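You operate a simulated robot arm through the tools that you are given. There is no shell and no other tool.

Carry out the task below with a simulated robot arm. There is one attempt and no reset: what you move stays moved.

JOB
Put things in order on the drum bench top. At the end: the gold brass weight from the drum bench top stands where the blue cup stood; the beige small tray from the drum bench top stands where the white bag stood; the blue cup stands where the beige small tray stood; the white bag from the drum bench top stands where the brown wooden block stood; the brown wooden block from the drum bench top stands on top of the cream card; whatever was shut is shut again. Leave all else as you found it, and nothing knocked over.

It is judged by the outcome, as a careful person would: the job done as asked, and still so three seconds after it is handed in. It fails if anything else is knocked over, pushed out of place, dropped, spilled or broken.

ROBOT AND FRAMES
A 6-joint arm with a two-finger parallel gripper, fixed in place. Base frame: the origin is at the foot of the arm, x ahead of it, y to its left, z up; the work surface is at about z = 800. Units: mm, rad, N and s.
With the tool pointing down near the work surface it reaches from about 260 to 680 mm from the base axis. Its first joint turns from -1.152 to 1.152 rad. Payload 2.9 kg.
The TCP is the grasp point between the finger pads, 30 mm short of the fingertips. In the tool frame z runs along the fingers and y along their closing line. Largest opening 110 mm; finger width 20, thickness 10; the body of the gripper, 48 by 112 mm, starts 55 mm behind the TCP.
Orientation is that of the tool frame in the base frame, as a unit quaternion [w, x, y, z]. With the fingers straight down and closing along the base's y, the tool's x points along the base's -x, its y along +y and its z along -z.

CONTROLS
- The arm moves only by the tool servo_tool. Its argument "motion" is one flat list of numbers, 7 for each row, row after row: the gripper command, from -1 (fully open) to 1 (shut), values between in proportion, then the shift along the base's x, y, z in mm, then the turn, a rotation vector about the base's x, y, z in rad. In form: [hand, x, y, z, wx, wy, wz, hand, x, y, z, wx, wy, wz, ...]. A call has 1 to 20 rows; each row is the pose to reach, as a shift and turn from the pose commanded when the call began. A row lasts 0.2 s, in which the tool goes at most 50 mm and 0.15 rad; a call with a longer step from one row to the next is refused whole, and so is a gripper value outside its range. A pose out of reach is approached as far as the arm can. The call stops where the force on the tool passes 40 N (or 10 N more than at its start, if that is more) or the arm is blocked; 0.2 s more then pass. The fingers move at their own pace (about 108 mm/s each) and stop on an object; they squeeze with about 26 N. The grip force told is the motor's: it shows also when the fingers shut on nothing. Time passes only in rows, and 0.2 s behind the last, so rows that repeat a pose let the fingers close. The reply holds the time, the measured pose of the TCP, the force on the tool along the base axes, the opening and the grip force, in the units named above and with some noise, with the torque about the TCP (base axes, N m) and any sound that the robot's microphone picked up.
- Cameras (640 x 400 px; columns grow to the right, rows downward): "scene" is fixed at [80.8, 449, 1362.2]; the picture's right is [-0.63, -0.77, 0.00], its down [-0.58, 0.48, -0.66] and it looks along [0.51, -0.42, -0.75] (base axes); focal length 331 px, centre (320, 200). "wrist" rides on the gripper at [72, 17, -103] in the tool frame; the picture's right is [-0.23, 0.97, 0.00], its down [-0.76, -0.18, -0.62] and it looks along [-0.61, -0.14, 0.78] (tool axes); focal length 222 px, centre (320, 200). There is no depth. A picture from a camera that has moved, and an enlarged one, comes with that camera's place and axes in the base frame and with its lens.
- capture(camera): a new picture of that camera. It takes no simulated time.
- close_up(camera, box): a new picture of the part [left, top, right, bottom] of that camera's present view, enlarged. It takes no simulated time.
- hand_in(): hands the job in; it is judged then, once.

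Places have to be worked out from the pictures, the camera data and where the tool is seen. Open the gripper and draw the arm clear of the work before you hand the job in, unless the task says otherwise.

The tools are called after "Emit:" as a command line: name --argument value ..., lists and objects as JSON in quotes. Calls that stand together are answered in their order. servo_tool: Moves the arm, as the interface text tells. Its arguments: {"type":"object","properties":{"motion":{"type":"array"}},"required":["motion"]} The other tools are called the same way: capture (camera) takes a picture; close_up (camera, box) takes an enlarged picture of a part of a camera's view; hand_in () hands the job in.

At the start:

```text
t: 0.0
tool_pos: [327.5, 175.6, 1074.0]
ee_rot: [0.0, 0.0, 1.0, 0.0]
force: [0.4, -0.3, 0.2]
moment: [0.03, 0.04, 0.02]
grip_width: 110.1
grip_force: 0.1
```

scene: 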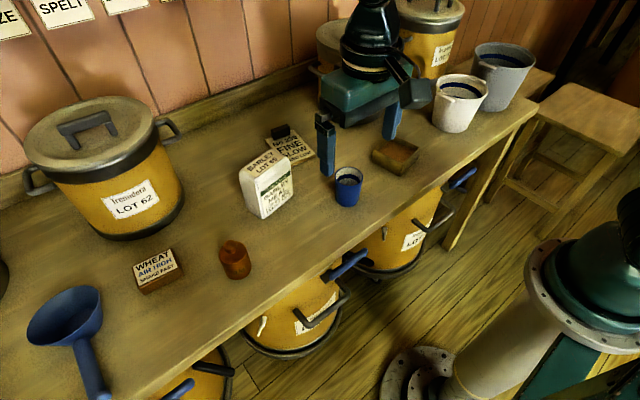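
wrist: 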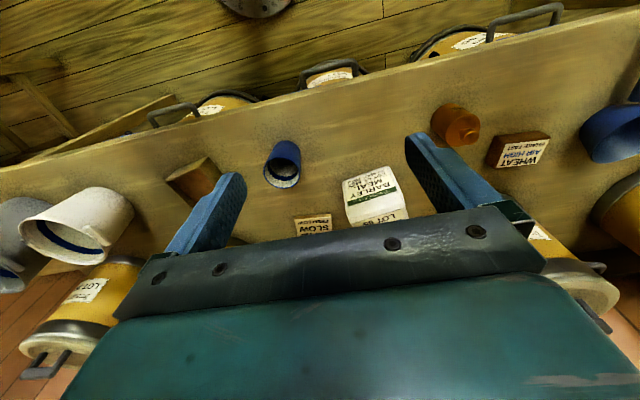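

I'll begin by looking closer at the objects on the bench: brass weight, bag, cup, tray, block and card.

Emit:
close_up --camera "scene" --box '[220, 100, 440, 238]'

Emit:
close_up --camera "scene" --box '[100, 200, 280, 312]'

Emit:
close_up --camera "wrist" --box '[140, 80, 580, 260]'

```text
2.90 times, centred on (330, 169) of scene
camera zoom: at [80.8, 449.0, 1362.2], right [-0.63, -0.77, 0.0], down [-0.58, 0.48, -0.66], along [0.51, -0.42, -0.75], focal length 960 px, centre (291, 290)
```

zoom: 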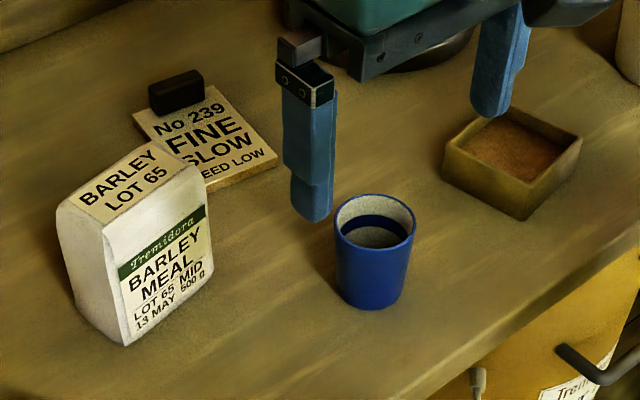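

```text
3.56 times, centred on (190, 256) of scene
camera zoom: at [80.8, 449.0, 1362.2], right [-0.63, -0.77, 0.0], down [-0.58, 0.48, -0.66], along [0.51, -0.42, -0.75], focal length 1178 px, centre (782, 1)
```

zoom: 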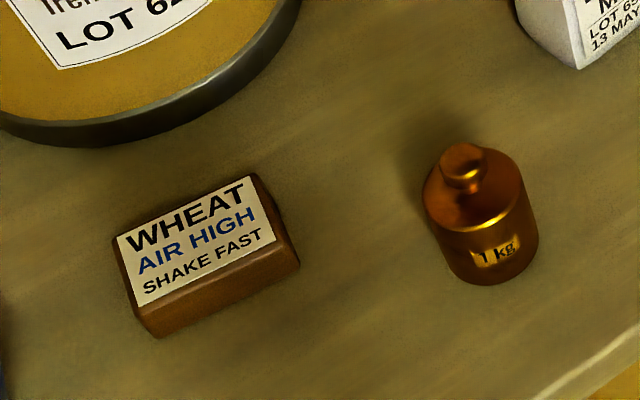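

```text
1.45 times, centred on (360, 170) of wrist
camera zoom: at [255.0, 193.3, 1176.5], right [0.23, 0.97, 0.0], down [0.76, -0.18, 0.62], along [0.61, -0.14, -0.78], focal length 323 px, centre (262, 244)
```

zoom: 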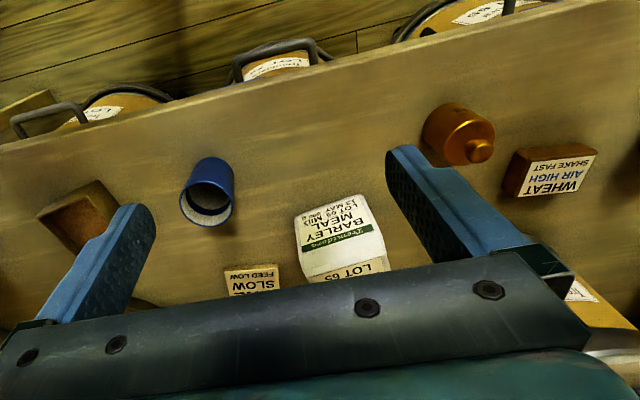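

The layout is clear: block (~(500,485)), weight (~(430,366)), bag (~(527,231)), cup (~(426,85)), tray (~(452,-107)) and card (~(645,86)). The moves chain with no need for a temporary spot: block, bag, tray, cup, weight. I'll move high over the weight and block area to get a better view.

Emit:
servo_tool --motion '[-1, 25, 45, -10, 0, 0, 0, -1, 50, 90, -20, 0, 0, 0, -1, 75, 135, -30, 0, 0, 0, -1, 100, 180, -40, 0, 0, 0, -1, 115, 220, -50, 0, 0, 0, -1, 122, 250, -54, 0, 0, 0, -1, 122, 250, -54, 0, 0, 0]'

Emit:
capture --camera "wrist"

Emit:
capture --camera "scene"

```text
refused: row 1 steps farther than a row can; nothing moved
```

```text
taken
camera wrist: at [255.0, 193.3, 1176.5], right [0.23, 0.97, 0.0], down [0.76, -0.18, 0.62], along [0.61, -0.14, -0.78], focal length 222 px, centre (320, 200)
```

wrist: 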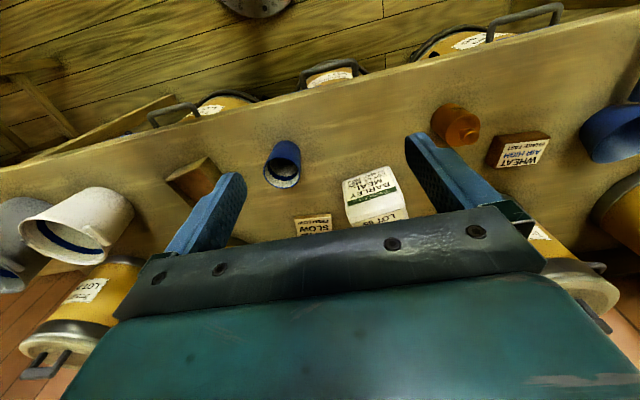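

```text
taken
```

scene: 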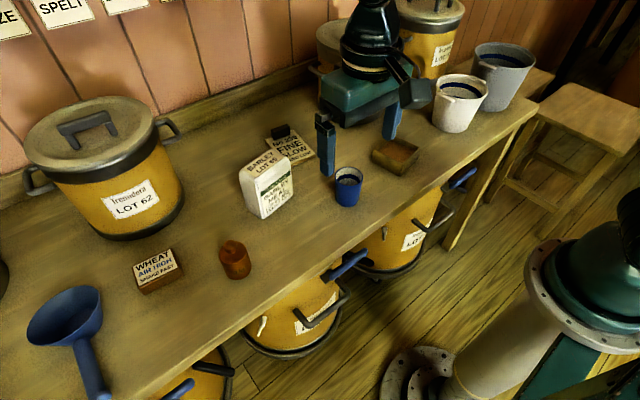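

The first step slightly exceeded 50 mm, so I'm resending the same move in smaller steps.

Emit:
servo_tool --motion '[-1, 20, 40, -9, 0, 0, 0, -1, 40, 80, -18, 0, 0, 0, -1, 60, 120, -27, 0, 0, 0, -1, 80, 160, -36, 0, 0, 0, -1, 100, 200, -45, 0, 0, 0, -1, 120, 240, -54, 0, 0, 0, -1, 120, 240, -54, 0, 0, 0]'

Emit:
capture --camera "wrist"

Emit:
capture --camera "scene"

```text
t: 1.6
tool_pos: [448.6, 416.7, 1020.7]
ee_rot: [0.0, 0.0, 1.0, 0.0]
force: [-0.1, 0.7, -0.2]
moment: [0.05, -0.02, 0.0]
grip_width: 109.7
grip_force: 0.1
```

```text
taken
camera wrist: at [376.2, 434.0, 1122.4], right [0.23, 0.97, 0.0], down [0.76, -0.18, 0.62], along [0.61, -0.14, -0.78], focal length 222 px, centre (320, 200)
```

wrist: 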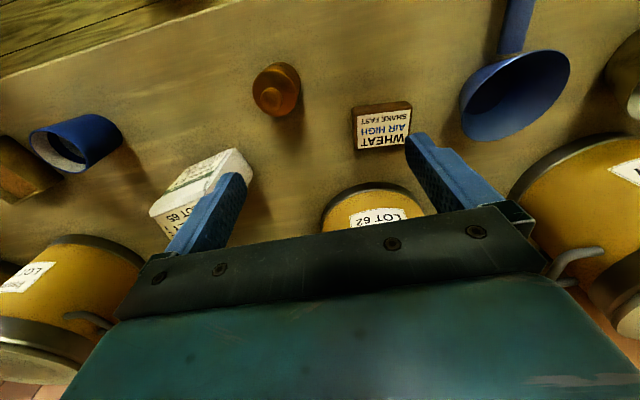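

```text
taken
```

scene: 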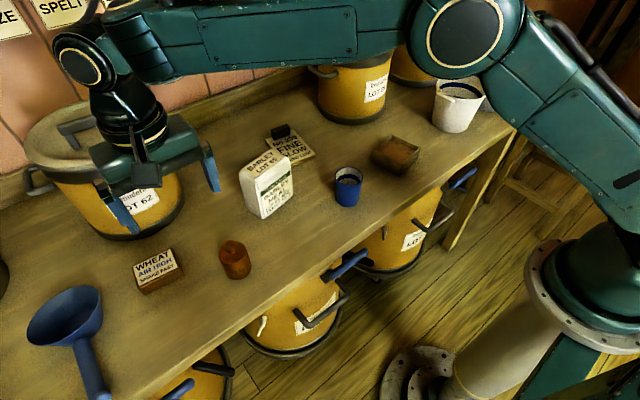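

Emit:
close_up --camera "wrist" --box '[230, 50, 430, 175]'

Emit:
close_up --camera "scene" --box '[230, 110, 390, 210]'

Emit:
close_up --camera "scene" --box '[330, 120, 450, 195]'

```text
3.20 times, centred on (330, 112) of wrist
camera zoom: at [376.2, 434.0, 1122.4], right [0.23, 0.97, 0.0], down [0.76, -0.18, 0.62], along [0.61, -0.14, -0.78], focal length 711 px, centre (288, 480)
```

zoom: 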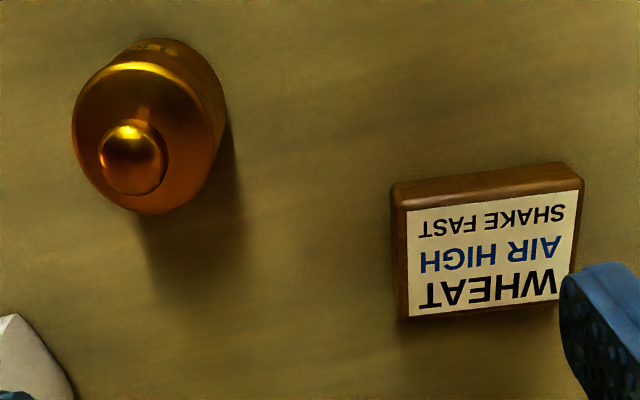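

```text
4.00 times, centred on (310, 160) of scene
camera zoom: at [80.8, 449.1, 1362.2], right [-0.63, -0.77, 0.0], down [-0.58, 0.48, -0.66], along [0.51, -0.42, -0.75], focal length 1325 px, centre (360, 360)
```

zoom: 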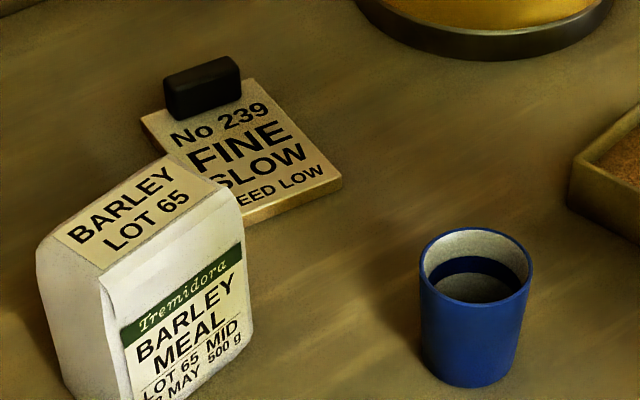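

```text
5.33 times, centred on (390, 158) of scene
camera zoom: at [80.8, 449.1, 1362.2], right [-0.63, -0.77, 0.0], down [-0.58, 0.48, -0.66], along [0.51, -0.42, -0.75], focal length 1767 px, centre (-53, 427)
```

zoom: 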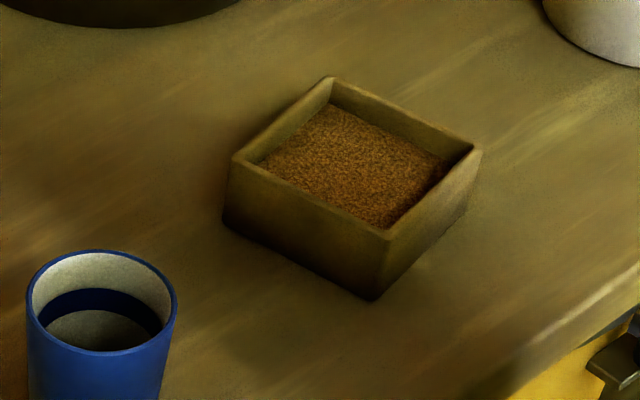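

The wrist view puts the block at about (508,491), long side roughly 75 mm along y and turned about -0.11 rad. That is about 706 mm from the base axis, near or past the reach limit. I'll move above it while still high to test reach and refine its position.

Emit:
servo_tool --motion '[-1, 20, 25, -20, 0, 0, -0.04, -1, 40, 50, -40, 0, 0, -0.08, -1, 58, 70, -60, 0, 0, -0.115, -1, 58, 70, -60, 0, 0, -0.115, -1, 58, 70, -60, 0, 0, -0.115]'

Emit:
capture --camera "wrist"

Emit:
capture --camera "scene"

```text
t: 2.8
tool_pos: [485.2, 468.8, 957.0]
ee_rot: [0.0, 0.058, 0.998, -0.001]
force: [0.1, 0.0, -0.7]
moment: [-0.03, 0.02, 0.03]
grip_width: 110.0
grip_force: 0.0
out of reach, approached as far as the arm can: row 2, 3, 4, 5
```

```text
taken
camera wrist: at [415.5, 494.5, 1059.6], right [0.34, 0.94, 0.0], down [0.74, -0.26, 0.62], along [0.59, -0.21, -0.78], focal length 222 px, centre (320, 200)
```

wrist: 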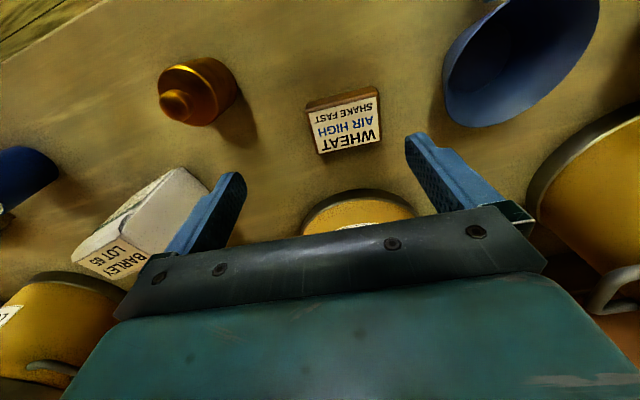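

```text
taken
```

scene: 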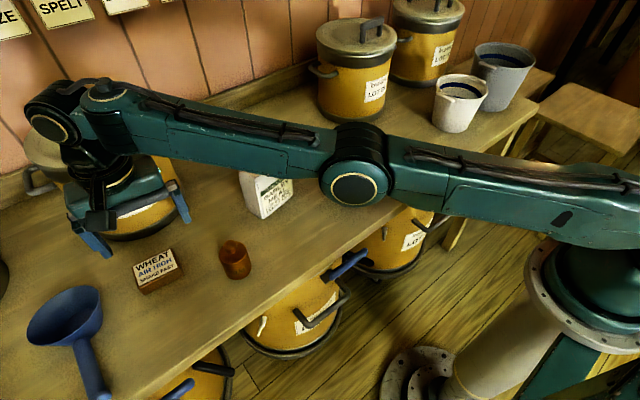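

Upright reach ends at about 675 mm, so the block (about 700 mm out) needs a forward tilt of the tool. I'll zoom in to locate the block more exactly from here.

Emit:
close_up --camera "wrist" --box '[290, 70, 418, 150]'

```text
5.00 times, centred on (354, 110) of wrist
camera zoom: at [415.5, 494.5, 1059.6], right [0.34, 0.94, 0.0], down [0.74, -0.26, 0.62], along [0.59, -0.21, -0.78], focal length 1111 px, centre (150, 650)
```

zoom: 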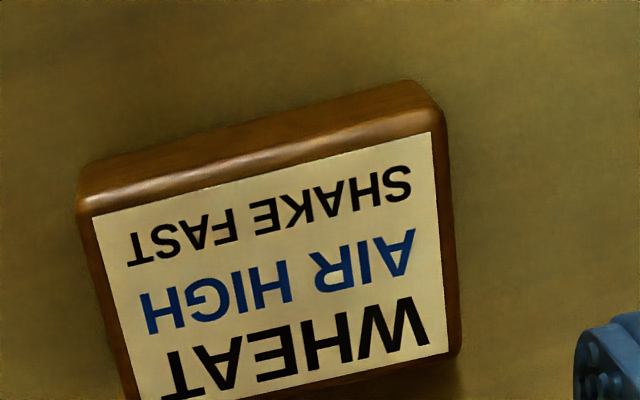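

The block is centred at about (508,490) and roughly 77×54×30 mm. I'll tilt the tool forward by 0.3 rad about the closing line, staying high, and check whether the spot comes within reach.

Emit:
servo_tool --motion '[-1, 0, 0, 0, -0.0165, -0.143, 0, -1, 0, 0, 0, -0.0345, -0.298, 0, -1, 0, 0, 0, -0.0345, -0.298, 0, -1, 0, 0, 0, -0.0345, -0.298, 0]'

Emit:
capture --camera "wrist"

Emit:
capture --camera "scene"

```text
refused: row 2 steps farther than a row can; nothing moved
```

```text
taken
camera wrist: at [415.5, 494.5, 1059.6], right [0.34, 0.94, 0.0], down [0.74, -0.26, 0.62], along [0.59, -0.21, -0.78], focal length 222 px, centre (320, 200)
```

wrist: 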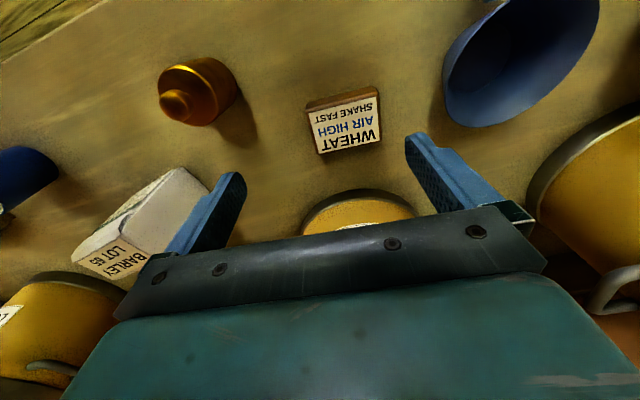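

```text
taken
```

scene: 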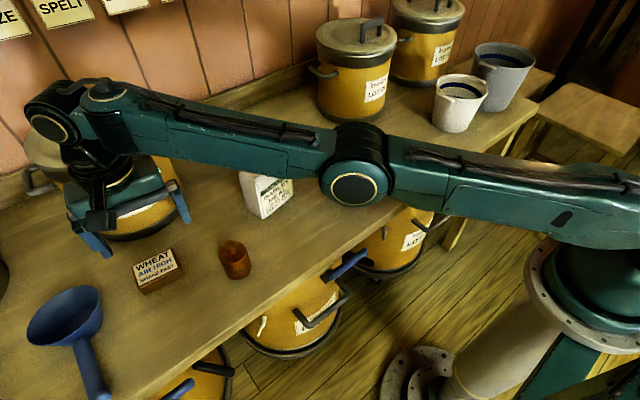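

The turn step was just over 0.15 rad, so I'm repeating it in three smaller steps.

Emit:
servo_tool --motion '[-1, 0, 0, 0, -0.0115, -0.099, 0, -1, 0, 0, 0, -0.023, -0.198, 0, -1, 0, 0, 0, -0.0345, -0.298, 0, -1, 0, 0, 0, -0.0345, -0.298, 0, -1, 0, 0, 0, -0.0345, -0.298, 0]'

Emit:
capture --camera "wrist"

Emit:
capture --camera "scene"

```text
t: 4.0
tool_pos: [460.5, 451.4, 996.0]
ee_rot: [0.135, 0.059, 0.989, -0.021]
force: [-0.6, 0.7, -0.8]
moment: [0.0, 0.01, -0.02]
grip_width: 110.1
grip_force: 0.1
out of reach, approached as far as the arm can: row 1, 2, 3, 4, 5
```

```text
taken
camera wrist: at [365.2, 482.8, 1074.4], right [0.34, 0.94, 0.04], down [0.54, -0.23, 0.81], along [0.77, -0.25, -0.59], focal length 222 px, centre (320, 200)
```

wrist: 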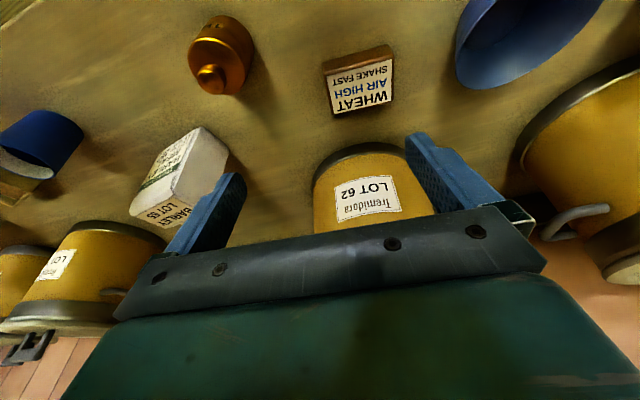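

```text
taken
```

scene: 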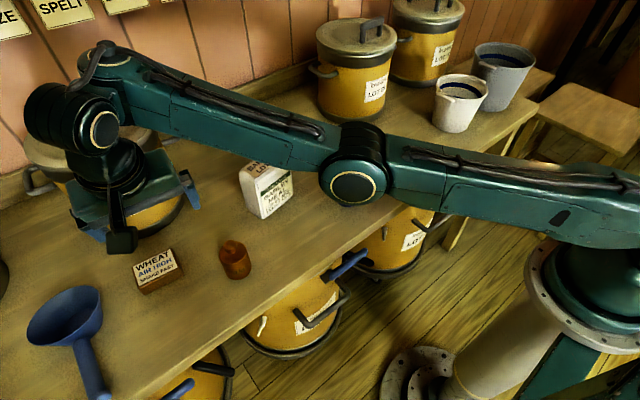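

The arm seems to have got stuck at its straight-elbow limit. I'll pull back inward with the tilt held, so the elbow bends, and then approach the block again.

Emit:
servo_tool --motion '[-1, -30, -30, 10, 0, 0, 0, -1, -60, -60, 20, 0, 0, 0, -1, -85, -85, 30, 0, 0, 0, -1, -85, -85, 30, 0, 0, 0, -1, -85, -85, 30, 0, 0, 0]'

Emit:
capture --camera "wrist"

Emit:
capture --camera "scene"

```text
t: 5.2
tool_pos: [451.8, 454.7, 1043.7]
ee_rot: [0.148, 0.056, 0.987, -0.008]
force: [0.2, -0.4, -0.4]
moment: [-0.03, 0.04, 0.0]
grip_width: 110.0
grip_force: 0.0
out of reach, approached as far as the arm can: row 1, 2, 3, 4, 5
```

```text
taken
camera wrist: at [354.2, 483.5, 1120.0], right [0.33, 0.94, 0.07], down [0.52, -0.24, 0.82], along [0.79, -0.23, -0.57], focal length 222 px, centre (320, 200)
```

wrist: 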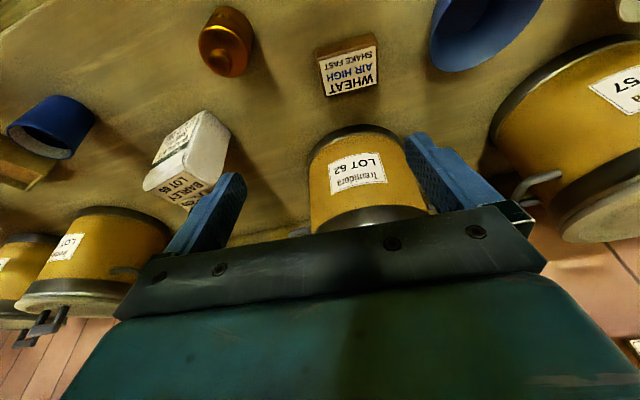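

```text
taken
```

scene: 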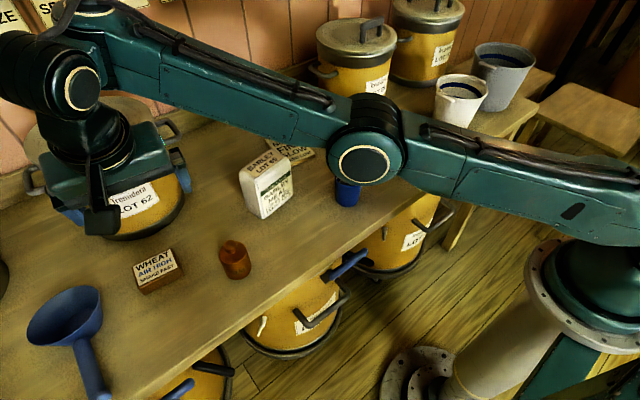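

The tilt was reached but the position is stuck, which looks like an arm singularity. I'll undo the tilt while retracting inward and up to get back to a well-behaved pose.

Emit:
servo_tool --motion '[-1, -20, -20, 15, 0.0115, 0.099, 0, -1, -45, -45, 30, 0.023, 0.198, 0, -1, -70, -70, 45, 0.0345, 0.298, 0, -1, -70, -70, 45, 0.0345, 0.298, 0, -1, -70, -70, 45, 0.0345, 0.298, 0]'

Emit:
capture --camera "scene"

```text
t: 6.4
tool_pos: [395.1, 396.8, 1103.9]
ee_rot: [-0.001, 0.058, 0.998, -0.001]
force: [0.0, 0.9, 0.2]
moment: [-0.01, 0.0, -0.01]
grip_width: 110.1
grip_force: 0.1
out of reach, approached as far as the arm can: row 1, 2, 3, 4, 5
```

```text
taken
```

scene: 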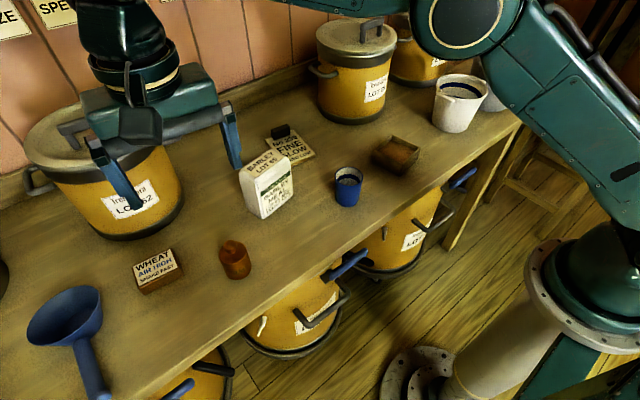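

I suspect joint 1's limit: tilting in x pushed the wrist to a larger base angle. I'll go back toward smaller y, then use a grip closing along x with the lean toward -y.

Emit:
servo_tool --motion '[-1, 15, -30, -10, 0, 0, 0, -1, 30, -65, -20, 0, 0, 0, -1, 45, -100, -30, 0, 0, 0, -1, 45, -100, -30, 0, 0, 0]'

```text
t: 7.4
tool_pos: [469.0, 317.5, 1095.0]
ee_rot: [-0.001, 0.058, 0.998, -0.001]
force: [0.3, -0.1, 0.0]
moment: [0.0, 0.0, 0.0]
grip_width: 110.0
grip_force: 0.0
out of reach, approached as far as the arm can: row 1, 2, 3, 4
```

Still flagged out of reach, with the pose above what I asked for. I'll hold still for a few rows to see whether the arm converges.

Emit:
servo_tool --motion '[-1, 0, 0, 0, 0, 0, 0, -1, 0, 0, 0, 0, 0, 0, -1, 0, 0, 0, 0, 0, 0]'

Emit:
capture --camera "scene"

Emit:
capture --camera "wrist"

```text
t: 8.2
tool_pos: [468.3, 316.5, 1095.5]
ee_rot: [-0.002, 0.058, 0.998, -0.001]
force: [0.0, 0.1, 0.6]
moment: [-0.01, -0.02, 0.01]
grip_width: 109.8
grip_force: 0.0
```

```text
taken
```

scene: 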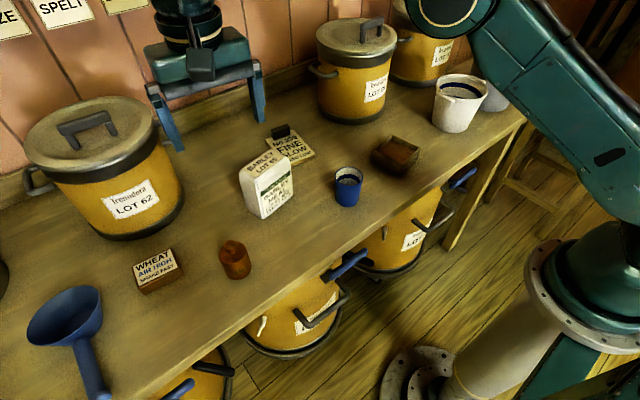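

```text
taken
camera wrist: at [398.3, 342.6, 1197.6], right [0.34, 0.94, 0.0], down [0.74, -0.26, 0.62], along [0.58, -0.21, -0.78], focal length 222 px, centre (320, 200)
```

wrist: 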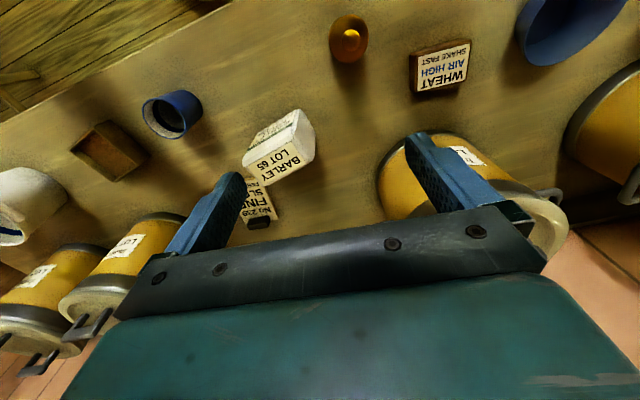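

The hold converged with no flag, so the commanded pose now matches the actual one. I'll test a small pure move downward and inward.

Emit:
servo_tool --motion '[-1, -10, -10, -30, 0, 0, 0, -1, -20, -20, -60, 0, 0, 0, -1, -20, -20, -60, 0, 0, 0]'

```text
t: 9.0
tool_pos: [486.8, 322.5, 1066.1]
ee_rot: [0.0, 0.057, 0.998, 0.0]
force: [0.7, -0.1, 0.8]
moment: [0.01, 0.02, -0.02]
grip_width: 109.9
grip_force: 0.0
out of reach, approached as far as the arm can: row 1, 2, 3
```

The recent poses all lie on one sphere around the shoulder, so the elbow is locked straight and inward moves have no effect. I'll try to break out by moving down and tangentially, slightly inside that sphere.

Emit:
servo_tool --motion '[-1, 12, 8, -28, 0, 0, 0, -1, 24, 16, -56, 0, 0, 0, -1, 36, 24, -84, 0, 0, 0, -1, 46, 30, -108, 0, 0, 0, -1, 46, 30, -108, 0, 0, 0, -1, 46, 30, -108, 0, 0, 0]'

Emit:
capture --camera "scene"

```text
t: 10.4
tool_pos: [532.5, 352.1, 956.4]
ee_rot: [0.0, 0.058, 0.998, 0.0]
force: [-0.6, -0.1, -0.4]
moment: [0.05, 0.02, 0.01]
grip_width: 110.1
grip_force: 0.1
```

```text
taken
```

scene: 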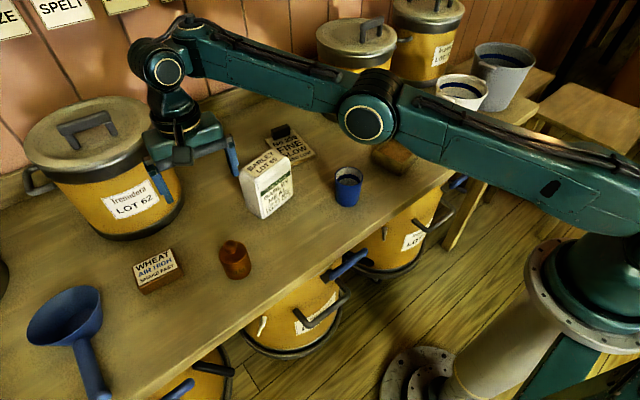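

That worked: the arm now follows exactly. Reach actually grows lower down, so I can reach the block upright if I approach it low. I'll move in +y first, then out and down to just above the block at z≈885.

Emit:
servo_tool --motion '[-1, -6, 24, 0, 0, 0, 0, -1, -12, 48, 0, 0, 0, 0, -1, -15, 70, -20, 0, 0, 0, -1, -18, 90, -42, 0, 0, 0, -1, -21, 112, -56, 0, 0, 0, -1, -24.5, 138.5, -71, 0, 0, 0, -1, -24.5, 138.5, -71, 0, 0, 0]'

Emit:
capture --camera "wrist"

Emit:
capture --camera "scene"

```text
t: 12.0
tool_pos: [490.0, 471.3, 886.3]
ee_rot: [0.0, 0.057, 0.998, 0.0]
force: [0.1, 0.0, 0.4]
moment: [-0.01, 0.04, -0.03]
grip_width: 110.1
grip_force: 0.0
out of reach, approached as far as the arm can: row 5, 6, 7
```

```text
taken
camera wrist: at [418.6, 496.9, 989.2], right [0.34, 0.94, 0.0], down [0.74, -0.26, 0.62], along [0.59, -0.21, -0.78], focal length 222 px, centre (320, 200)
```

wrist: 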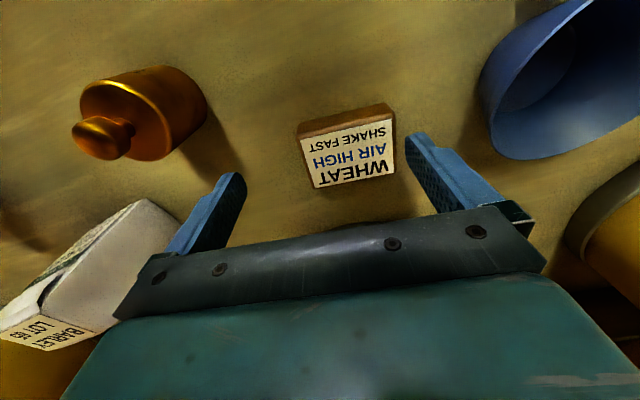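

```text
taken
```

scene: 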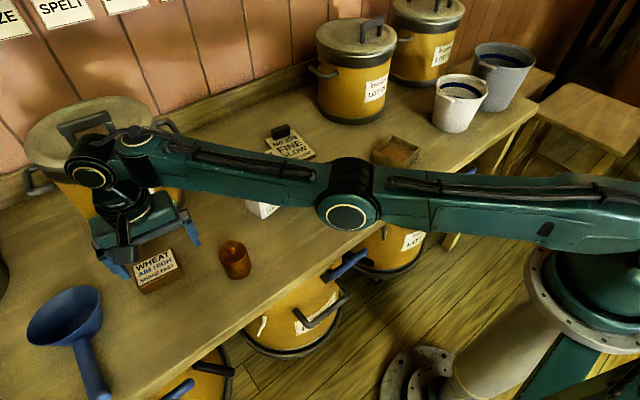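

Upright reach does end at about 680 mm at this height too, so a lean is needed, set up while the arm is well inside its reach. I'll back off inward first and check that it follows.

Emit:
servo_tool --motion '[-1, 0, -30, 8, 0, 0, 0, -1, 0, -60, 16, 0, 0, 0, -1, 0, -90, 24, 0, 0, 0, -1, 0, -90, 24, 0, 0, 0]'

```text
t: 13.0
tool_pos: [496.4, 386.1, 911.0]
ee_rot: [0.001, 0.058, 0.998, 0.0]
force: [-0.2, -0.4, 0.1]
moment: [0.01, 0.01, 0.0]
grip_width: 110.0
grip_force: 0.0
out of reach, approached as far as the arm can: row 3, 4
```

The data now make sense: tilting outward at full stretch flipped the elbow down, which blocks inward motion. To flip it back up, I'll stretch out high in free space, tilt the fingers inward there, and then retract.

Emit:
servo_tool --motion '[-1, 25, 2, 24, 0, 0, 0, -1, 50, 3, 48, 0, 0, 0, -1, 75, 5, 72, 0, 0, 0, -1, 75, 5, 72, 0, 0, 0]'

Emit:
capture --camera "scene"

```text
t: 14.0
tool_pos: [549.5, 387.9, 973.7]
ee_rot: [0.0, 0.057, 0.998, 0.0]
force: [0.6, 0.6, -0.3]
moment: [0.01, 0.06, -0.05]
grip_width: 110.2
grip_force: 0.1
out of reach, approached as far as the arm can: row 3, 4
```

```text
taken
```

scene: 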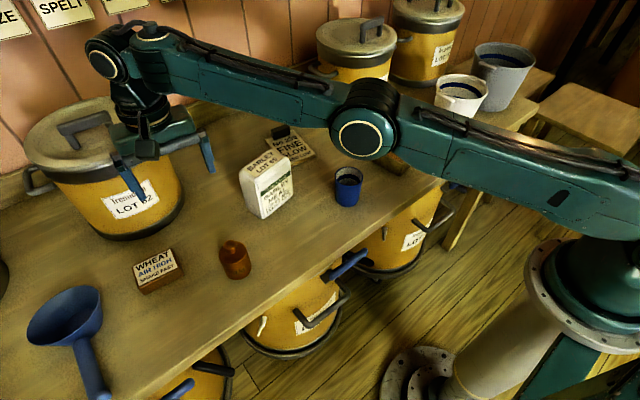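

The arm is straight again at r≈673. Next I'll combine an inward tilt with a gradual retraction so the elbow comes out bent upward.

Emit:
servo_tool --motion '[-1, -11, -8, 3, -0.0606, 0.0858, 0, -1, -24, -17, 8, -0.121, 0.172, 0, -1, -49, -35, 12, -0.182, 0.257, 0, -1, -78, -55, 18, -0.242, 0.343, 0, -1, -106, -75, 22, -0.288, 0.408, 0, -1, -106, -75, 22, -0.288, 0.408, 0]'

Emit:
capture --camera "scene"

```text
t: 15.4
tool_pos: [442.3, 313.5, 995.8]
ee_rot: [-0.193, 0.056, 0.967, -0.154]
force: [0.5, -0.9, -0.7]
moment: [0.0, 0.03, -0.01]
grip_width: 110.1
grip_force: 0.1
out of reach, approached as far as the arm can: row 1, 2, 3
```

```text
taken
```

scene: 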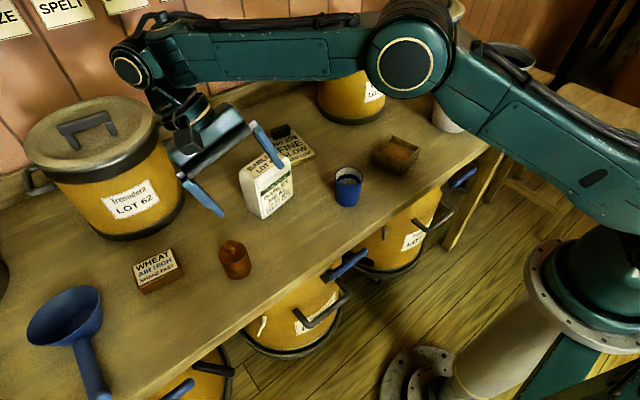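

The elbow is up again and the arm tracks commands. I'll undo the tilt while staying well inside the reach.

Emit:
servo_tool --motion '[-1, 0, 5, 5, 0.072, -0.102, 0, -1, 0, 10, 10, 0.144, -0.204, 0, -1, 0, 15, 15, 0.216, -0.306, 0, -1, 0, 20, 20, 0.288, -0.408, 0, -1, 0, 20, 20, 0.288, -0.408, 0]'

```text
t: 16.6
tool_pos: [442.7, 333.7, 1014.8]
ee_rot: [0.001, 0.058, 0.998, 0.0]
force: [0.4, 0.1, 0.4]
moment: [0.03, 0.0, 0.02]
grip_width: 110.1
grip_force: 0.0
```

Upright and well inside at r≈555. I'll now tilt outward by 0.35 rad about the closing line here, away from the singularity, and check that the pose is reached.

Emit:
servo_tool --motion '[-1, 0, 0, 0, -0.0133, -0.116, 0, -1, 0, 0, 0, -0.0267, -0.232, 0, -1, 0, 0, 0, -0.04, -0.348, 0, -1, 0, 0, 0, -0.04, -0.348, 0]'

```text
t: 17.6
tool_pos: [443.6, 333.0, 1016.7]
ee_rot: [0.175, 0.057, 0.983, -0.01]
force: [1.1, 0.0, 1.1]
moment: [0.02, 0.03, 0.02]
grip_width: 110.1
grip_force: 0.0
```

The tilt was reached cleanly. I'll approach the block in stages, first to around (480,440,950).

Emit:
servo_tool --motion '[-1, 9, 27, -17, 0, 0, 0, -1, 18, 54, -34, 0, 0, 0, -1, 27, 80, -50, 0, 0, 0, -1, 36, 107, -66, 0, 0, 0, -1, 36, 107, -66, 0, 0, 0]'

Emit:
capture --camera "wrist"

Emit:
capture --camera "scene"

```text
t: 18.8
tool_pos: [480.2, 440.1, 949.4]
ee_rot: [0.175, 0.057, 0.983, -0.01]
force: [0.3, 0.0, -1.1]
moment: [-0.01, -0.01, 0.01]
grip_width: 109.8
grip_force: 0.1
```

```text
taken
camera wrist: at [378.0, 469.4, 1020.5], right [0.32, 0.94, 0.08], down [0.48, -0.23, 0.85], along [0.82, -0.24, -0.53], focal length 222 px, centre (320, 200)
```

wrist: 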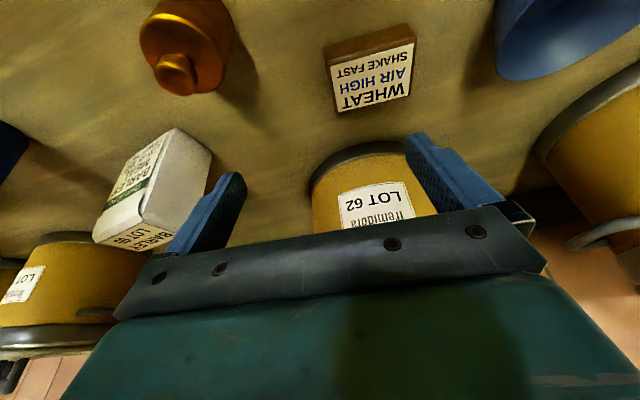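

```text
taken
```

scene: 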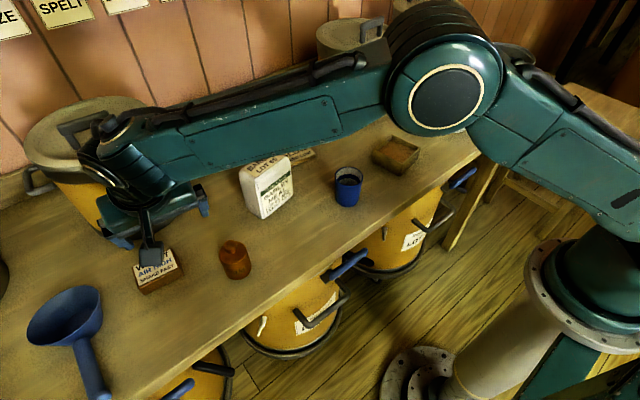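

Tracking is exact in this configuration. I'll continue to just above the block at (500.4, 491.4, 895).

Emit:
servo_tool --motion '[-1, 10, 26, -14, 0, 0, 0, -1, 20.2, 51.3, -28, 0, 0, 0, -1, 20.2, 51.3, -54, 0, 0, 0, -1, 20.2, 51.3, -54, 0, 0, 0]'

Emit:
capture --camera "wrist"

Emit:
close_up --camera "scene" --box '[70, 170, 230, 320]'

```text
t: 19.8
tool_pos: [500.1, 491.3, 894.9]
ee_rot: [0.174, 0.057, 0.983, -0.01]
force: [0.6, 0.7, -0.1]
moment: [-0.02, 0.03, -0.03]
grip_width: 109.8
grip_force: 0.0
```

```text
taken
camera wrist: at [398.4, 520.8, 966.3], right [0.32, 0.94, 0.08], down [0.48, -0.23, 0.85], along [0.82, -0.24, -0.53], focal length 222 px, centre (320, 200)
```

wrist: 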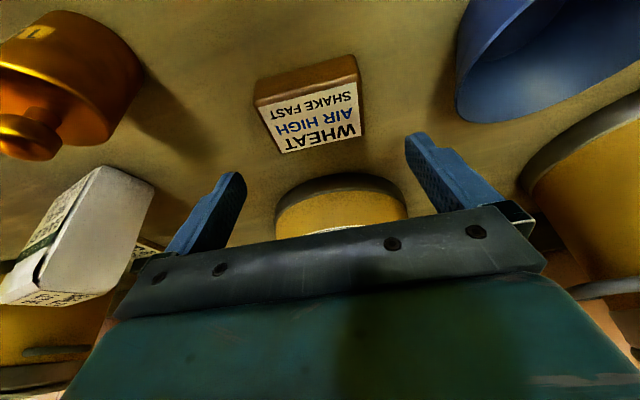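

```text
2.67 times, centred on (150, 245) of scene
camera zoom: at [80.8, 449.1, 1362.2], right [-0.63, -0.77, 0.0], down [-0.58, 0.48, -0.66], along [0.51, -0.42, -0.75], focal length 883 px, centre (773, 80)
```

zoom: 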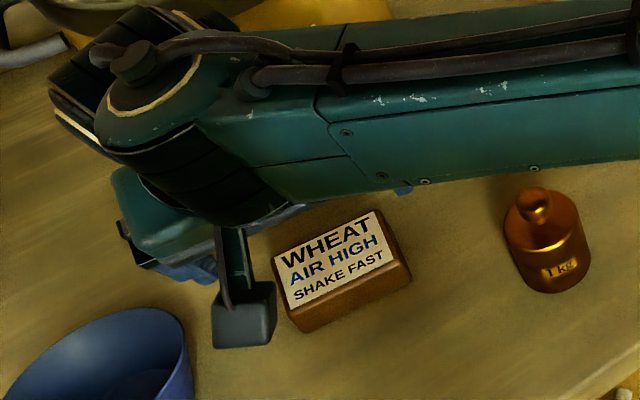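

I'll zoom on the block from here to verify its centre against the TCP line before descending.

Emit:
close_up --camera "wrist" --box '[240, 40, 400, 160]'

```text
3.33 times, centred on (320, 100) of wrist
camera zoom: at [398.4, 520.8, 966.3], right [0.32, 0.94, 0.08], down [0.48, -0.23, 0.85], along [0.82, -0.24, -0.53], focal length 740 px, centre (320, 533)
```

zoom: 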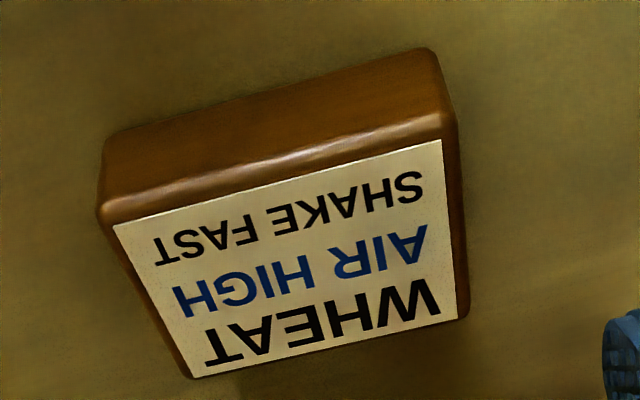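

The block centre comes out at (507,490), matching the finger centreline. I'll descend to TCP z≈836.

Emit:
servo_tool --motion '[-1, 0, -1, -20, 0, 0, 0, -1, 0, -1, -40, 0, 0, 0, -1, 0, -1, -52, 0, 0, 0, -1, 0, -1, -59, 0, 0, 0, -1, 0, -1, -59, 0, 0, 0]'

Emit:
capture --camera "wrist"

Emit:
close_up --camera "scene" --box '[70, 170, 230, 320]'

```text
t: 21.0
tool_pos: [501.1, 489.6, 836.1]
ee_rot: [0.174, 0.057, 0.983, -0.01]
force: [0.2, -0.6, -0.7]
moment: [0.03, -0.01, 0.03]
grip_width: 109.9
grip_force: 0.1
```

```text
taken
camera wrist: at [399.3, 519.5, 907.7], right [0.32, 0.94, 0.08], down [0.48, -0.23, 0.85], along [0.82, -0.24, -0.53], focal length 222 px, centre (320, 200)
```

wrist: 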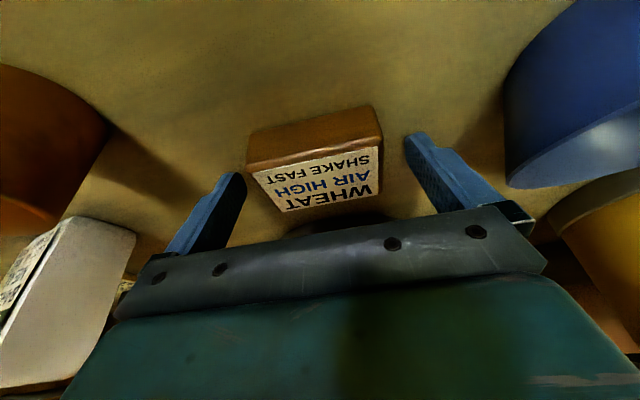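

```text
2.67 times, centred on (150, 245) of scene
camera zoom: at [80.8, 449.0, 1362.2], right [-0.63, -0.77, 0.0], down [-0.58, 0.48, -0.66], along [0.51, -0.42, -0.75], focal length 883 px, centre (773, 80)
```

zoom: 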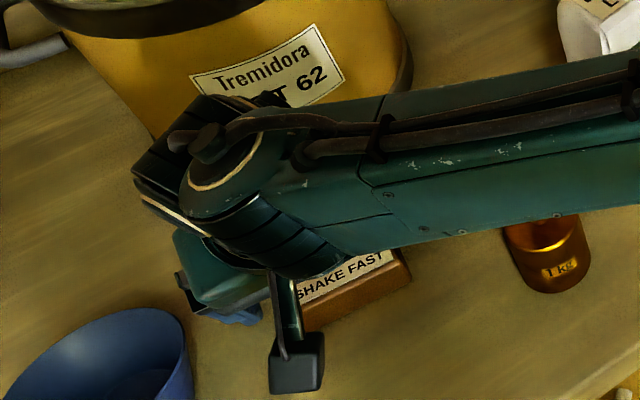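

The block sits centred between the finger tips. I'll close the gripper on it.

Emit:
servo_tool --motion '[1, 0, 0, 0, 0, 0, 0, 1, 0, 0, 0, 0, 0, 0, 1, 0, 0, 0, 0, 0, 0, 1, 0, 0, 0, 0, 0, 0]'

Emit:
capture --camera "wrist"

```text
t: 22.0
tool_pos: [499.4, 489.6, 836.5]
ee_rot: [0.174, 0.057, 0.983, -0.011]
force: [0.0, 0.1, -0.6]
moment: [-0.01, 0.01, -0.06]
grip_width: 75.4
grip_force: 25.4
```

```text
taken
camera wrist: at [399.2, 519.6, 907.9], right [0.32, 0.94, 0.08], down [0.48, -0.23, 0.85], along [0.82, -0.24, -0.53], focal length 222 px, centre (320, 200)
```

wrist: 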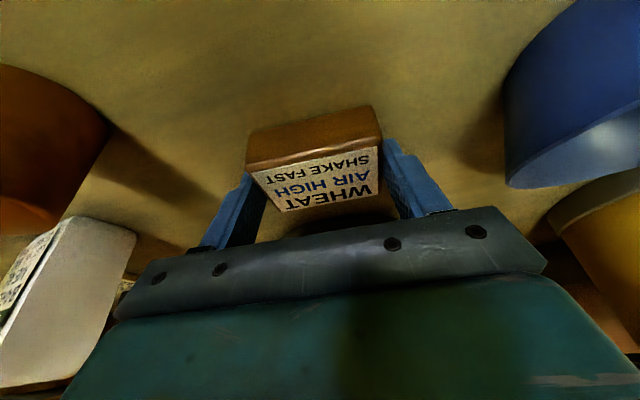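

The block is gripped (75.4 mm wide, 25 N). I'll lift straight up and check it's held.

Emit:
servo_tool --motion '[1, 0, 0, 8, 0, 0, 0, 1, 0, 0, 25, 0, 0, 0, 1, 0, 0, 55, 0, 0, 0, 1, -10, -25, 85, 0, 0, 0, 1, -20, -50, 110, 0, 0, 0, 1, -20, -50, 110, 0, 0, 0]'

Emit:
capture --camera "wrist"

Emit:
capture --camera "scene"

```text
t: 23.4
tool_pos: [480.6, 439.3, 946.1]
ee_rot: [0.174, 0.057, 0.983, -0.01]
force: [0.2, 0.4, -0.3]
moment: [0.01, -0.02, 0.04]
grip_width: 0.0
grip_force: 26.1
```

```text
taken
camera wrist: at [378.8, 468.6, 1018.0], right [0.32, 0.94, 0.08], down [0.48, -0.23, 0.85], along [0.82, -0.24, -0.53], focal length 222 px, centre (320, 200)
```

wrist: 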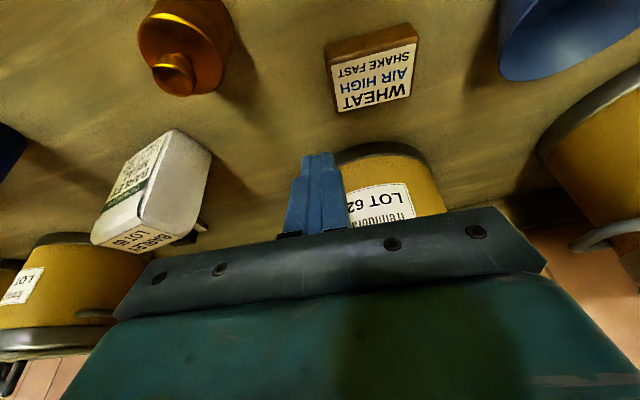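

```text
taken
```

scene: 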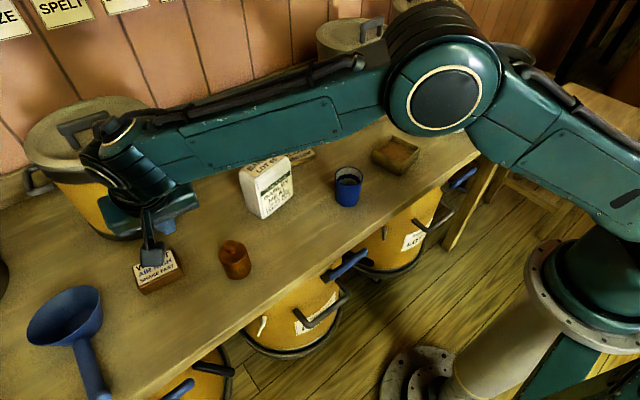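

The grip slipped off during the lift: width reads 0 and the block is still on the bench. I'll check whether it shifted before trying again.

Emit:
close_up --camera "wrist" --box '[300, 10, 460, 130]'

Emit:
close_up --camera "scene" --box '[100, 200, 280, 312]'

```text
3.33 times, centred on (380, 70) of wrist
camera zoom: at [378.8, 468.6, 1018.0], right [0.32, 0.94, 0.08], down [0.48, -0.23, 0.85], along [0.82, -0.24, -0.53], focal length 740 px, centre (120, 633)
```

zoom: 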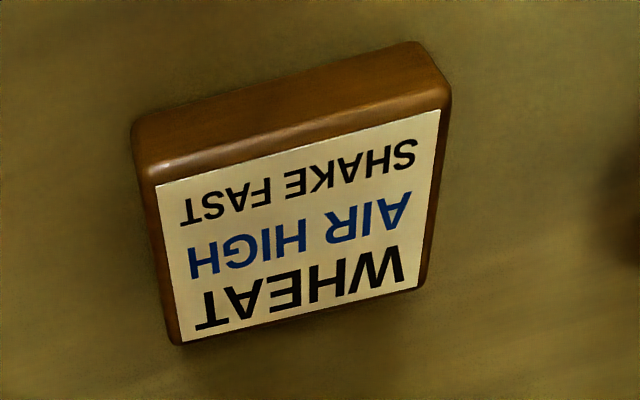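

```text
3.56 times, centred on (190, 256) of scene
camera zoom: at [80.8, 449.0, 1362.2], right [-0.63, -0.77, 0.0], down [-0.58, 0.48, -0.66], along [0.51, -0.42, -0.75], focal length 1178 px, centre (782, 1)
```

zoom: 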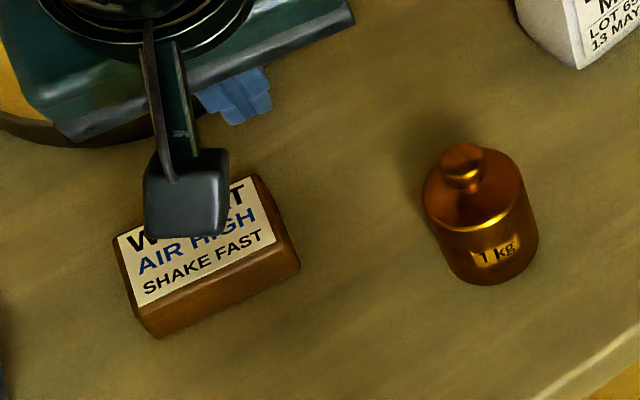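

The block hasn't moved at all. I'll re-grasp slightly deeper and lift very slowly this time, to see whether the problem is weight or friction.

Emit:
servo_tool --motion '[-1, 0, 0, 0, 0, 0, 0, -1, 0, 0, 0, 0, 0, 0, -1, 10, 26, -14, 0, 0, 0, -1, 20.2, 50.7, -28, 0, 0, 0, -1, 20.2, 50.7, -51, 0, 0, 0, -1, 20.2, 50.7, -80, 0, 0, 0, -1, 20.2, 50.7, -104, 0, 0, 0, -1, 20.2, 50.7, -112.5, 0, 0, 0, -1, 20.2, 50.7, -112.5, 0, 0, 0]'

Emit:
servo_tool --motion '[1, 0, 0, 0, 0, 0, 0, 1, 0, 0, 0, 0, 0, 0, 1, 0, 0, 0, 0, 0, 0, 1, 0, 0, 0, 0, 0, 0, 1, 0, 0, 0, 0, 0, 0]'

Emit:
servo_tool --motion '[1, 0, 0, 1, 0, 0, 0, 1, 0, 0, 2, 0, 0, 0, 1, 0, 0, 3, 0, 0, 0]'

```text
t: 25.4
tool_pos: [500.2, 491.9, 834.4]
ee_rot: [0.174, 0.057, 0.983, -0.011]
force: [-0.2, 0.6, -0.6]
moment: [0.01, 0.0, -0.04]
grip_width: 110.0
grip_force: 0.0
```

```text
t: 26.6
tool_pos: [501.1, 491.6, 833.2]
ee_rot: [0.174, 0.056, 0.983, -0.01]
force: [-0.7, 0.0, 0.1]
moment: [0.01, 0.02, 0.01]
grip_width: 75.4
grip_force: 26.0
```

```text
t: 27.4
tool_pos: [500.5, 492.0, 838.2]
ee_rot: [0.174, 0.057, 0.983, -0.01]
force: [-0.2, -0.1, -0.5]
moment: [-0.03, 0.02, 0.01]
grip_width: 75.2
grip_force: 26.1
```

Still gripped after a 3 mm lift. I'll check visually whether the block came up with the fingers.

Emit:
capture --camera "wrist"

Emit:
servo_tool --motion '[1, 0, 0, 2, 0, 0, 0, 1, 0, 0, 4, 0, 0, 0, 1, 0, 0, 6, 0, 0, 0, 1, 0, 0, 6, 0, 0, 0]'

Emit:
capture --camera "wrist"

Emit:
close_up --camera "scene" --box '[100, 200, 280, 312]'

```text
taken
camera wrist: at [398.8, 520.3, 908.5], right [0.32, 0.94, 0.08], down [0.48, -0.23, 0.85], along [0.82, -0.24, -0.53], focal length 222 px, centre (320, 200)
```

wrist: 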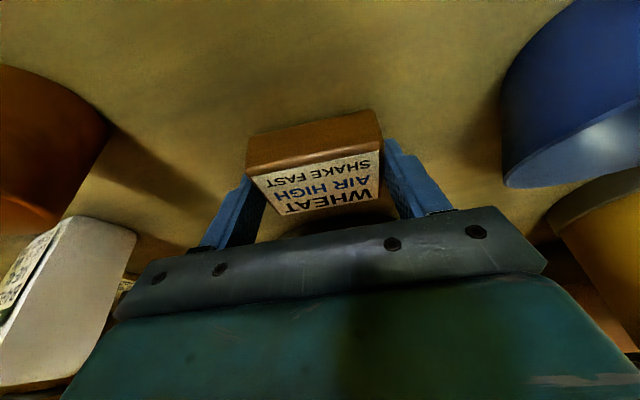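

```text
t: 28.4
tool_pos: [500.2, 491.3, 843.3]
ee_rot: [0.173, 0.057, 0.983, -0.011]
force: [0.0, 0.0, 0.1]
moment: [-0.02, 0.0, -0.01]
grip_width: 75.5
grip_force: 26.3
```

```text
taken
camera wrist: at [398.9, 520.4, 914.5], right [0.32, 0.94, 0.08], down [0.48, -0.23, 0.85], along [0.82, -0.24, -0.53], focal length 222 px, centre (320, 200)
```

wrist: 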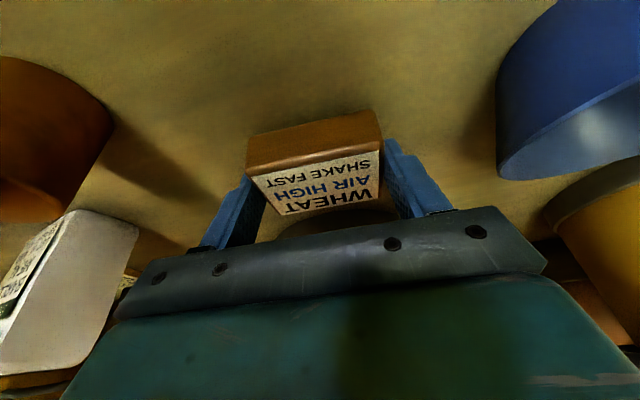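

```text
3.56 times, centred on (190, 256) of scene
camera zoom: at [80.8, 449.1, 1362.2], right [-0.63, -0.77, 0.0], down [-0.58, 0.48, -0.66], along [0.51, -0.42, -0.75], focal length 1178 px, centre (782, 1)
```

zoom: 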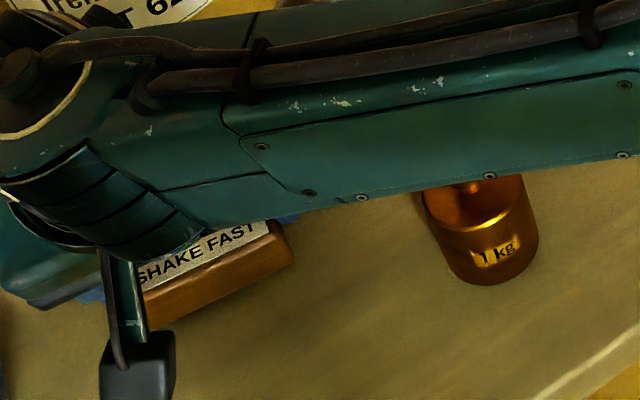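

Lifting slowly works: the block has come up with the fingers. I'll continue with gentle ramps, going up and then back inward.

Emit:
servo_tool --motion '[1, 0, 0, 3, 0, 0, 0, 1, 0, 0, 8, 0, 0, 0, 1, 0, 0, 15, 0, 0, 0, 1, 0, 0, 24, 0, 0, 0, 1, 0, 0, 34, 0, 0, 0, 1, 0, 0, 45, 0, 0, 0, 1, -1, -3, 55, 0, 0, 0, 1, -4, -10, 65, 0, 0, 0, 1, -8, -19, 75, 0, 0, 0, 1, -12, -29, 85, 0, 0, 0, 1, -16, -39, 95, 0, 0, 0, 1, -20, -51, 105, 0, 0, 0, 1, -25, -66, 113, 0, 0, 0, 1, -30, -81, 121, 0, 0, 0, 1, -36, -97, 129, 0, 0, 0, 1, -41, -112, 137, 0, 0, 0, 1, -46, -127, 144, 0, 0, 0, 1, -51, -142, 152, 0, 0, 0, 1, -55, -152, 156, 0, 0, 0, 1, -56, -156, 158, 0, 0, 0]'

Emit:
capture --camera "wrist"

Emit:
capture --camera "scene"

```text
t: 32.6
tool_pos: [444.8, 335.8, 1001.0]
ee_rot: [0.174, 0.056, 0.983, -0.01]
force: [0.2, 0.7, -0.5]
moment: [-0.02, -0.01, 0.01]
grip_width: 75.4
grip_force: 26.5
```

```text
taken
camera wrist: at [342.6, 364.5, 1072.4], right [0.32, 0.94, 0.08], down [0.48, -0.23, 0.85], along [0.82, -0.24, -0.53], focal length 222 px, centre (320, 200)
```

wrist: 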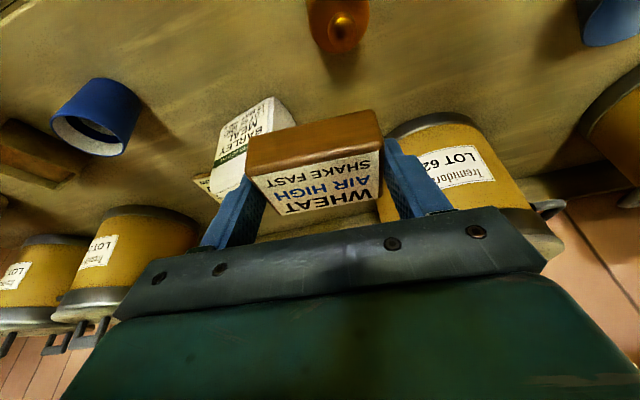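

```text
taken
```

scene: 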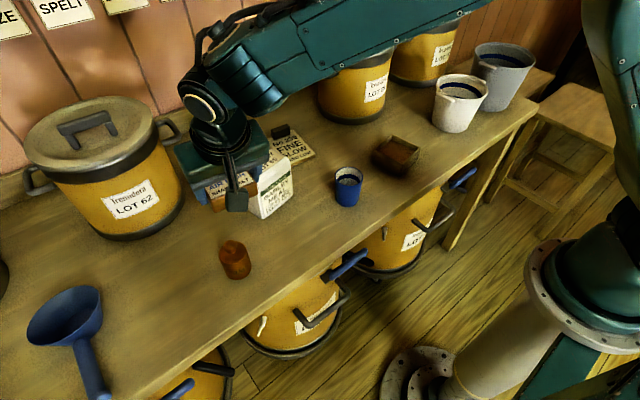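

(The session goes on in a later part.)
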